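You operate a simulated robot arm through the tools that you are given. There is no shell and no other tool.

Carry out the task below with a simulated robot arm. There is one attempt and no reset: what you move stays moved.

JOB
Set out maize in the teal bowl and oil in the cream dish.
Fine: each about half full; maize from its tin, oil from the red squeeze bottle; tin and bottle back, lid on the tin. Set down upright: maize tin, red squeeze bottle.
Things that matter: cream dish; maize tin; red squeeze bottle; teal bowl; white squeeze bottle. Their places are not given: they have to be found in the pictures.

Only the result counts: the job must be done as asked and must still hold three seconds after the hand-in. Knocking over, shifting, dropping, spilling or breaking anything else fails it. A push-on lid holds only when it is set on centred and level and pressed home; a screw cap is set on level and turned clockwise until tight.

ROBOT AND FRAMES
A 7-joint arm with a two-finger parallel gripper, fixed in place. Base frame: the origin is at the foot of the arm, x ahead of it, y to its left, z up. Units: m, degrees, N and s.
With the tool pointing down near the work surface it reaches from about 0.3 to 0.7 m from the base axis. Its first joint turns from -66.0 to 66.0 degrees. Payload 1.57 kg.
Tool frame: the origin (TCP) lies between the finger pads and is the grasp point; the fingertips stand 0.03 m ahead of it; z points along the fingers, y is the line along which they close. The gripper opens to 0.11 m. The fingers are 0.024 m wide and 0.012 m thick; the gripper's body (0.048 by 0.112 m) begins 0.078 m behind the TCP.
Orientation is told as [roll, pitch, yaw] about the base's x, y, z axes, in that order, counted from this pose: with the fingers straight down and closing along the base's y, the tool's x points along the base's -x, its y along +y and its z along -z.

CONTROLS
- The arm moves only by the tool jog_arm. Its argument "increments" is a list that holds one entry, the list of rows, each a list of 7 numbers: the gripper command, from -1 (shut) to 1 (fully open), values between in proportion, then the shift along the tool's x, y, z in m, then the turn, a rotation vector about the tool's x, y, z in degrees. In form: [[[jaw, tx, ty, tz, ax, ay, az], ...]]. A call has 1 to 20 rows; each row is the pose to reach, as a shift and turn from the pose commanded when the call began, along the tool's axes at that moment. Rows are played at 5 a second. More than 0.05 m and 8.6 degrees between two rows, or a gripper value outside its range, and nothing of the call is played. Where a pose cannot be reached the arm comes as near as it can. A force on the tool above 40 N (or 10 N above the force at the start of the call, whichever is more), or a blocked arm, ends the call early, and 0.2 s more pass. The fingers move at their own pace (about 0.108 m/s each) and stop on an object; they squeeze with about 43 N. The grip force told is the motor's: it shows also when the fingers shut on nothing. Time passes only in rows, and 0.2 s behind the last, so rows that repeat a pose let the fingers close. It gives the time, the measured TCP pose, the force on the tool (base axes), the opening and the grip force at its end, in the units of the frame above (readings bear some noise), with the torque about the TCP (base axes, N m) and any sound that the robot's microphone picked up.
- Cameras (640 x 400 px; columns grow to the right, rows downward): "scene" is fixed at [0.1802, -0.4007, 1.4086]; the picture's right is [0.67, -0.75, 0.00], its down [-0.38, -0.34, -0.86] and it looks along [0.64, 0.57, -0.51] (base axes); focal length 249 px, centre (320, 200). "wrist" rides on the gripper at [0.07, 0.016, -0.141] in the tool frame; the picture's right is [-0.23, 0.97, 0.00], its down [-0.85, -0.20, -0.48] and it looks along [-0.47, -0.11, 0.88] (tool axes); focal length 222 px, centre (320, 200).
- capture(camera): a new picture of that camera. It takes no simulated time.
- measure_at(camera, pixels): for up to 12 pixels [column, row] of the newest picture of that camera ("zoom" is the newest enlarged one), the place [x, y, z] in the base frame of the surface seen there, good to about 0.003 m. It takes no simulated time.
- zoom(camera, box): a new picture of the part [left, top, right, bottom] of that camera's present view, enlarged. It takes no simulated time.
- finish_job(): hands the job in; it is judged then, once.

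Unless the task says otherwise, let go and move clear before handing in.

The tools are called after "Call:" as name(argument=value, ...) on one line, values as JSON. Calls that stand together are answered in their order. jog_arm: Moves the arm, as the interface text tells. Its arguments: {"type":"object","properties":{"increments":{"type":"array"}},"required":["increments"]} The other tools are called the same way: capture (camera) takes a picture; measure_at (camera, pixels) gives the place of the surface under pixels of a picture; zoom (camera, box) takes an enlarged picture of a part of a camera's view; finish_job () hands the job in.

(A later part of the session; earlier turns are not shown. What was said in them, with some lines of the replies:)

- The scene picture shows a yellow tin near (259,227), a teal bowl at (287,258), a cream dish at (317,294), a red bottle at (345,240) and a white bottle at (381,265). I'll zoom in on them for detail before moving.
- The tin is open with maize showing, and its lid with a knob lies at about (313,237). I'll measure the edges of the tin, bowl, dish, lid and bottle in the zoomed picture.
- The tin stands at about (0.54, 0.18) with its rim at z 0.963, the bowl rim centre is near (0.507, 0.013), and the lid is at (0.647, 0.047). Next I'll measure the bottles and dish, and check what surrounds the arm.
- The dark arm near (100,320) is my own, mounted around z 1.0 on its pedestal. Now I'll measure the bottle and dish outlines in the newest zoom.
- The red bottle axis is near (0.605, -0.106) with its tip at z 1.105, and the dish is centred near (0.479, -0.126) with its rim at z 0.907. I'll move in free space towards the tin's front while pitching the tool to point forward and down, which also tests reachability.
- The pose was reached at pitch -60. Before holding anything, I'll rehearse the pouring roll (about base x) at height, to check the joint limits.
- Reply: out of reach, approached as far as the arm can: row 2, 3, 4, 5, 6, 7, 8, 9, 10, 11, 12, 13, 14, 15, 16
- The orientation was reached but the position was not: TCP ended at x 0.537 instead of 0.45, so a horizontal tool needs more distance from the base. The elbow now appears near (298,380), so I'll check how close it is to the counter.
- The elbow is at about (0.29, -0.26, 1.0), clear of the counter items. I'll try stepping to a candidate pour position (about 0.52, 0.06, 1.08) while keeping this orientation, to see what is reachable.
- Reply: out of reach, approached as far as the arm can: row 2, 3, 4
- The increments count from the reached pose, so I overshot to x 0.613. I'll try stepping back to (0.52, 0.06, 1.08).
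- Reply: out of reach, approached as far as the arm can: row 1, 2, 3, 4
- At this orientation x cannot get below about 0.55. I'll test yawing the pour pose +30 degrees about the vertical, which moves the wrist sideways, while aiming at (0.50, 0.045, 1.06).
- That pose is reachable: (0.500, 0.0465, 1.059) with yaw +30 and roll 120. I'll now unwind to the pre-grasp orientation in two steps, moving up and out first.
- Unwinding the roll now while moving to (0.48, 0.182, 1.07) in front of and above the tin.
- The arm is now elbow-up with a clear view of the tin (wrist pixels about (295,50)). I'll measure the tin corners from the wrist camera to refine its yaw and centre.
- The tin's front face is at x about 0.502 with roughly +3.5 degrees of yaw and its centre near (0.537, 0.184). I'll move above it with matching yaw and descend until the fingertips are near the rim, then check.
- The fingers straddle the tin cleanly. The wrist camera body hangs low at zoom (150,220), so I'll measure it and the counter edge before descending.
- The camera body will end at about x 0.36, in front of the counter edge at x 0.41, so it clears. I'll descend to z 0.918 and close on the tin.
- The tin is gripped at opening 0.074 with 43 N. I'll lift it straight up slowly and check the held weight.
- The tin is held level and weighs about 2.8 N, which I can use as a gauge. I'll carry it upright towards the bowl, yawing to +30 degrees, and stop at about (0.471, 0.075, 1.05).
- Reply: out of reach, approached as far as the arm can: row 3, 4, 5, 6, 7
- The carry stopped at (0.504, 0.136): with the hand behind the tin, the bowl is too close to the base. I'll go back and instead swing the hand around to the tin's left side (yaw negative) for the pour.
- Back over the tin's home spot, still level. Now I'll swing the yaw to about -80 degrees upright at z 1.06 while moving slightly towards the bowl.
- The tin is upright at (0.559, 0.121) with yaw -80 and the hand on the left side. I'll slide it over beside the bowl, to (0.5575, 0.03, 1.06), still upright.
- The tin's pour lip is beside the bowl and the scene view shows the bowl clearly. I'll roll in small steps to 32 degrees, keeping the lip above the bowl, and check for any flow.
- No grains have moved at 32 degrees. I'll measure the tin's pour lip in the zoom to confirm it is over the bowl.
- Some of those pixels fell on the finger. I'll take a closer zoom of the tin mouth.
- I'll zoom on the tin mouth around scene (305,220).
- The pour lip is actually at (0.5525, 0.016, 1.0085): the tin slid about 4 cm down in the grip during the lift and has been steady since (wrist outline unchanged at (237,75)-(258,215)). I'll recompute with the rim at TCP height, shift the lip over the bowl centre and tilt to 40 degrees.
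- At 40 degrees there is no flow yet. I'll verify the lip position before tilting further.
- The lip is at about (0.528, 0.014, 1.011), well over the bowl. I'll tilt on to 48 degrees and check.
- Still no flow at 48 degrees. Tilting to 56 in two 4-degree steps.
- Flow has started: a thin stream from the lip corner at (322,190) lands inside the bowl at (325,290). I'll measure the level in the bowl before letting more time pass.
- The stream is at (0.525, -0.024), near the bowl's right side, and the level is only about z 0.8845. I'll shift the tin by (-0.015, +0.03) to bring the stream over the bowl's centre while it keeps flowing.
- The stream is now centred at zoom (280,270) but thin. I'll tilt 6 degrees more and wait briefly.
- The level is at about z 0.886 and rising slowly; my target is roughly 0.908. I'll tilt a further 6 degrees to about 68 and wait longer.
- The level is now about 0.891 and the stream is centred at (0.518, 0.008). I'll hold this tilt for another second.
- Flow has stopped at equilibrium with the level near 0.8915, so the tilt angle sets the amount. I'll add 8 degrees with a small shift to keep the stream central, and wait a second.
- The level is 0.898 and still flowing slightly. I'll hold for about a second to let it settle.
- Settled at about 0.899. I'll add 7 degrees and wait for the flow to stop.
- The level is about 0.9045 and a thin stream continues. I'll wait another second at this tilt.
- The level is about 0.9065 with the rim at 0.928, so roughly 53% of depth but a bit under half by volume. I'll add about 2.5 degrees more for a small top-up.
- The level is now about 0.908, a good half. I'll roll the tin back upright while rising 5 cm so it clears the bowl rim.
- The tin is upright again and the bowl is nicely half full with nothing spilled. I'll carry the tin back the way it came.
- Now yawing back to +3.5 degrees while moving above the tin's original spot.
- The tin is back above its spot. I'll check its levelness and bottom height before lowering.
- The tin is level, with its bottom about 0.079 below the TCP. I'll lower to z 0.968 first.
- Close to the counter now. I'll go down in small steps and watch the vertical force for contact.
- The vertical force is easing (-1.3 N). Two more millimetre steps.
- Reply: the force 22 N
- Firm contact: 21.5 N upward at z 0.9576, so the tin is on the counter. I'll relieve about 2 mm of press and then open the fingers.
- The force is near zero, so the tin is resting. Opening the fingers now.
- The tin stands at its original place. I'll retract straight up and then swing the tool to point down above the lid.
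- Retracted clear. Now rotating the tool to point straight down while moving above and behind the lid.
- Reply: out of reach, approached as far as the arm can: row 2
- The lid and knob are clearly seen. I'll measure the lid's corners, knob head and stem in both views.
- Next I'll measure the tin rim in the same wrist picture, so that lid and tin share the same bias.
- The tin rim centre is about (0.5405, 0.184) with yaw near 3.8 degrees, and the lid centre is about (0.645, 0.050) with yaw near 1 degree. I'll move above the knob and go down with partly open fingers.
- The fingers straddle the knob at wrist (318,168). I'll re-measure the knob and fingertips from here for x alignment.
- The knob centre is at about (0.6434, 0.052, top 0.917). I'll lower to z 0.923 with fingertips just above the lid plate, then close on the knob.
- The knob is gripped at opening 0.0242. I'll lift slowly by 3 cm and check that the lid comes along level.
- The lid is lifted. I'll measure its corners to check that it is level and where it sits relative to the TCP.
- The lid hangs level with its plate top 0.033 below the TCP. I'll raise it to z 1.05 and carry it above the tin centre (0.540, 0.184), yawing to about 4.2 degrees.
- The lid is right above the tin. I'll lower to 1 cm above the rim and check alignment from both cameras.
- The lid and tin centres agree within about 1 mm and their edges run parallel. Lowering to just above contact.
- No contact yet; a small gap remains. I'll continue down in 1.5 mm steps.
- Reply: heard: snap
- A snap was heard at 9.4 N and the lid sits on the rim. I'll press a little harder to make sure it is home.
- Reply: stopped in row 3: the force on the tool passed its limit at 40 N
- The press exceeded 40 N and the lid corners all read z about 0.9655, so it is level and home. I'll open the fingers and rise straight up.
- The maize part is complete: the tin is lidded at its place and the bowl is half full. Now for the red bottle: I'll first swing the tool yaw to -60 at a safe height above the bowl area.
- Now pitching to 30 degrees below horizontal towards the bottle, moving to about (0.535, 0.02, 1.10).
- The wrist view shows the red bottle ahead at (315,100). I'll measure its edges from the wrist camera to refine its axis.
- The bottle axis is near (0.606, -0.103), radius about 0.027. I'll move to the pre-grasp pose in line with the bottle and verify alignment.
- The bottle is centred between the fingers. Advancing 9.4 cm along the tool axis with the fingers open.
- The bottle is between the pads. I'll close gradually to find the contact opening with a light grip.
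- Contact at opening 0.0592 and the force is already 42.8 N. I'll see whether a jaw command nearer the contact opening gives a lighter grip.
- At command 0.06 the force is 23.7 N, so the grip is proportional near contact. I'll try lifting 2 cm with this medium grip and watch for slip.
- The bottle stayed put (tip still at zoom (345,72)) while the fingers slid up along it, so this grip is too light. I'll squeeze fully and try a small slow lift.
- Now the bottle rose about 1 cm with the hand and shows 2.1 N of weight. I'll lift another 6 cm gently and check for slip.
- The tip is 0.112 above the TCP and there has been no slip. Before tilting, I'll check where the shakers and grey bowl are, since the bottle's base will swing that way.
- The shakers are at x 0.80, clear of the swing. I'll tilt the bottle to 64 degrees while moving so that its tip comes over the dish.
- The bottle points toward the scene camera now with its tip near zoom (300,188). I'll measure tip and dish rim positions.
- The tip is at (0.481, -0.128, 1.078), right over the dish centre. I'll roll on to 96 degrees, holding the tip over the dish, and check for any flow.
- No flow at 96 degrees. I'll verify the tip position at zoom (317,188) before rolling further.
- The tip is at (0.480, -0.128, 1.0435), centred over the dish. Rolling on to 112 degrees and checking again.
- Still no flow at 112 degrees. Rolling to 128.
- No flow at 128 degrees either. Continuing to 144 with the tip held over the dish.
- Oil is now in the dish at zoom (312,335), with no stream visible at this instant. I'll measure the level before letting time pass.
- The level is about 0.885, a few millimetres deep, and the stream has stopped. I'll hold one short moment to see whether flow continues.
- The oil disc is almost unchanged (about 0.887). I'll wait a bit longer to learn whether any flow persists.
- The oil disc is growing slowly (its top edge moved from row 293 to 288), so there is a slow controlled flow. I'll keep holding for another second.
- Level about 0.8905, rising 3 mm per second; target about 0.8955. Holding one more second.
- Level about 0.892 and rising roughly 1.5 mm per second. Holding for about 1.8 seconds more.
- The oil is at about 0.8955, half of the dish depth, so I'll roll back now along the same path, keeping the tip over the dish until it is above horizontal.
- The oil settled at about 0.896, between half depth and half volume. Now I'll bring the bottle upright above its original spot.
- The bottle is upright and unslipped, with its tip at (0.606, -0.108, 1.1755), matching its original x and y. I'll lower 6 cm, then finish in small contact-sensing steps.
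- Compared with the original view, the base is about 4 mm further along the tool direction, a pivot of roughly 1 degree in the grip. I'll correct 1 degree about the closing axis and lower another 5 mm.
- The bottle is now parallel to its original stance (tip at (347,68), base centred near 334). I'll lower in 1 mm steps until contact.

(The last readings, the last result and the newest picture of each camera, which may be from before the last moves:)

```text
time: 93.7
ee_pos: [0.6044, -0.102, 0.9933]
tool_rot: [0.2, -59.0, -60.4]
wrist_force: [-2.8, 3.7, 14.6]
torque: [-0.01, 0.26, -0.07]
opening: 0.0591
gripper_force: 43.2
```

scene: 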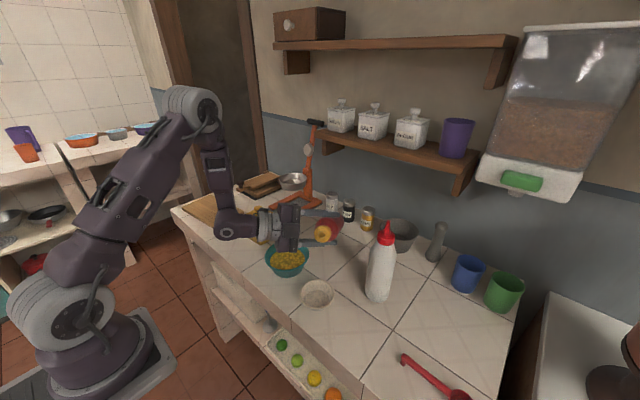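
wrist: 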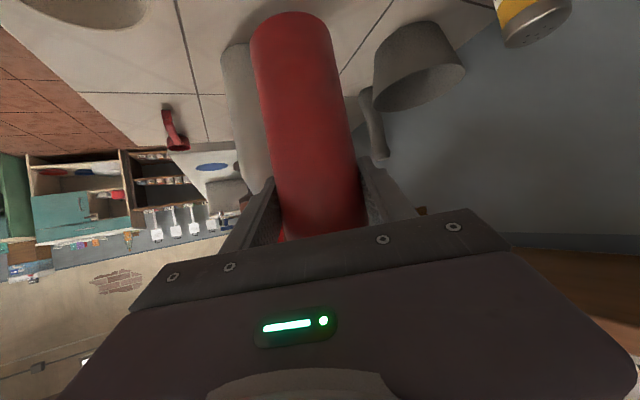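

Contact: 14.6 N upward at z 0.9933. I'll back off about 1 mm and then open the fingers gradually.

Call:
jog_arm(increments=[[[-1, -0.0009, 0, -0.0005, 0, 0, 0], [-1, -0.0009, 0, -0.0005, 0, 0, 0], [0.06, -0.0009, 0, -0.0005, 0, 0, 0], [0.1, -0.0009, 0, -0.0005, 0, 0, 0], [0.2, -0.0009, 0, -0.0005, 0, 0, 0], [0.5, -0.0009, 0, -0.0005, 0, 0, 0], [1, -0.0009, 0, -0.0005, 0, 0, 0], [1, -0.0009, 0, -0.0005, 0, 0, 0]]])

Call:
zoom(camera="scene", box=[280, 180, 400, 290])

Call:
capture(camera="wrist")

```text
time: 95.5
ee_pos: [0.6056, -0.1035, 0.9943]
tool_rot: [0.1, -59.0, -60.2]
wrist_force: [0.1, -0.4, 1.3]
torque: [0.0, -0.01, 0.02]
opening: 0.1103
gripper_force: 0.1
```

```text
3.64 times, centred on (340, 235) of scene
```

zoom: 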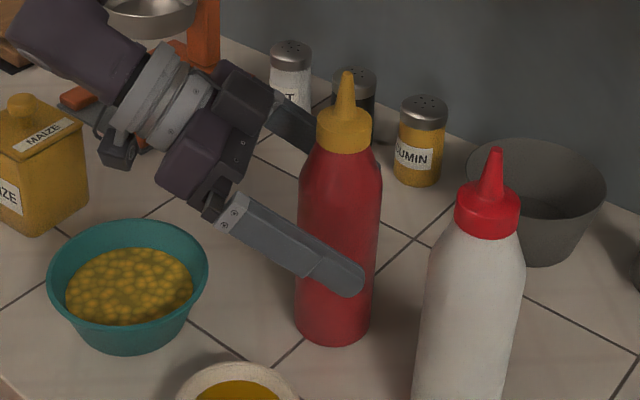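

```text
taken
```

wrist: 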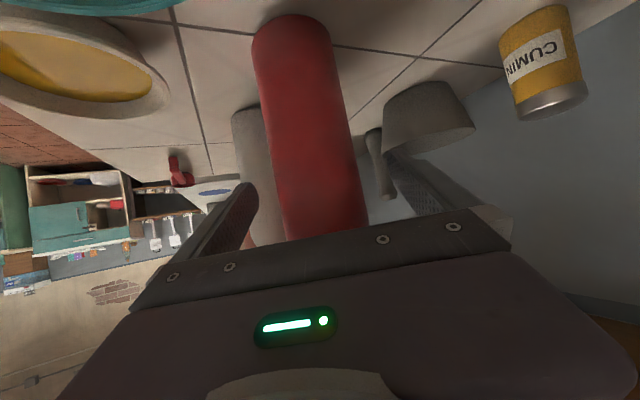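

The bottle stands upright at its original place (tip at (346,71)). I'll back out along the tool axis and then rise clear.

Call:
jog_arm(increments=[[[1, 0, 0, -0.03, 0, 0, 0], [1, 0, 0, -0.06, 0, 0, 0], [1, 0, 0, -0.09, 0, 0, 0], [1, 0, 0, -0.12, 0, 0, 0], [1, -0.04, 0, -0.14, 0, 0, 0], [1, -0.08, 0, -0.16, 0, 0, 0], [1, -0.12, 0, -0.18, 0, 0, 0], [1, -0.12, 0, -0.18, 0, 0, 0]]])

Call:
capture(camera="scene")

Call:
zoom(camera="scene", box=[235, 190, 415, 320])

```text
time: 97.3
ee_pos: [0.5595, -0.0228, 1.1912]
tool_rot: [0.0, -58.9, -60.4]
wrist_force: [0.2, -0.6, -0.7]
torque: [-0.01, 0.02, -0.02]
opening: 0.1098
gripper_force: 0.0
```

```text
taken
```

scene: 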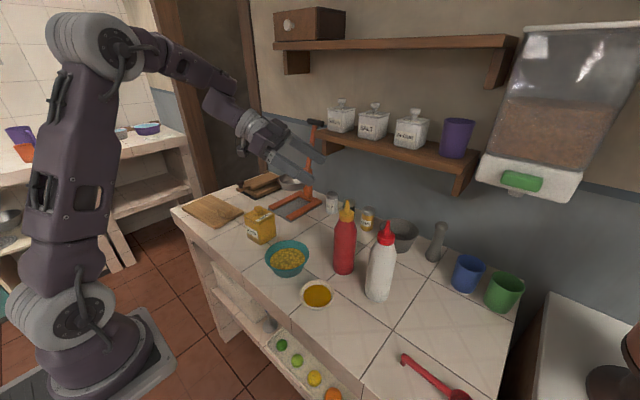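

```text
3.08 times, centred on (325, 255) of scene
```

zoom: 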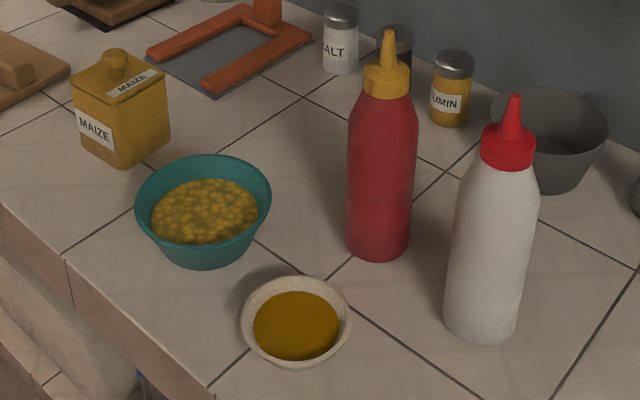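

Everything is in place: the lidded tin at zoom (120,115), the bowl and dish each about half full, the red bottle upright at (380,180), the white bottle untouched, and the arm clear. One last check of the final heights before handing in.

Call:
measure_at(camera="zoom", pixels=[[205, 215], [180, 220], [230, 205], [295, 325], [275, 325], [315, 320], [388, 32], [380, 250], [112, 95], [78, 85], [165, 78], [515, 95]])

Call:
zoom(camera="scene", box=[235, 195, 285, 245])

```text
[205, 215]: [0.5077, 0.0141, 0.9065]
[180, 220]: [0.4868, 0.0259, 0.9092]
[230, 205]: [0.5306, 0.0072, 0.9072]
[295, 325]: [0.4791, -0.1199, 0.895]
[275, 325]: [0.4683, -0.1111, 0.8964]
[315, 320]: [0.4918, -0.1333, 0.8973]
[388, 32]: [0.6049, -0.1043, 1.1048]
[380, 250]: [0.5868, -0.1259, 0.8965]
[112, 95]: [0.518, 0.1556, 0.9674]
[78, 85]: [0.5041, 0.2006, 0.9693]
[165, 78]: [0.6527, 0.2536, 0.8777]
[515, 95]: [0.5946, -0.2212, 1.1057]
```

```text
8.00 times, centred on (260, 220) of scene
```

zoom: 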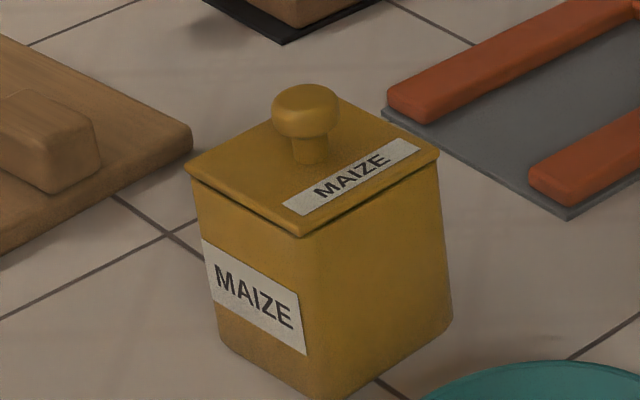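

The final readings agree: maize at z about 0.908, oil at about 0.896, the lid level on the tin, the red bottle tip at (0.605, -0.104, 1.105) as at the start, and the white bottle unmoved. The gripper is empty and clear, so I'm handing the job in.

Call:
finish_job()

```text
The job is handed in.
```

The job is handed in: the teal bowl holds maize and the cream dish holds oil. I haven't had a result back from the judging.

- **Maize:** the level is about 0.908 m, which I estimate at just under half the bowl's volume. Nothing spilled while pouring.
- **Tin:** it is back upright on its original spot. The lid went on level with an audible snap, then I pressed it past 40 N to seat it.
- **Oil:** it came from the red squeeze bottle. The level is about 0.896 m, which I also estimate at just under half the dish's volume.
- **Red bottle:** it stands upright again, with its tip within a few millimetres of where it started.
- **Everything else:** the white bottle still measures in its starting place. The shakers and other items looked undisturbed in the last picture.

The tin slid about 4 cm down in the grip when first lifted, and the first light grip on the bottle slipped. Neither caused a drop or a spill. The gripper is empty and clear of the counter.
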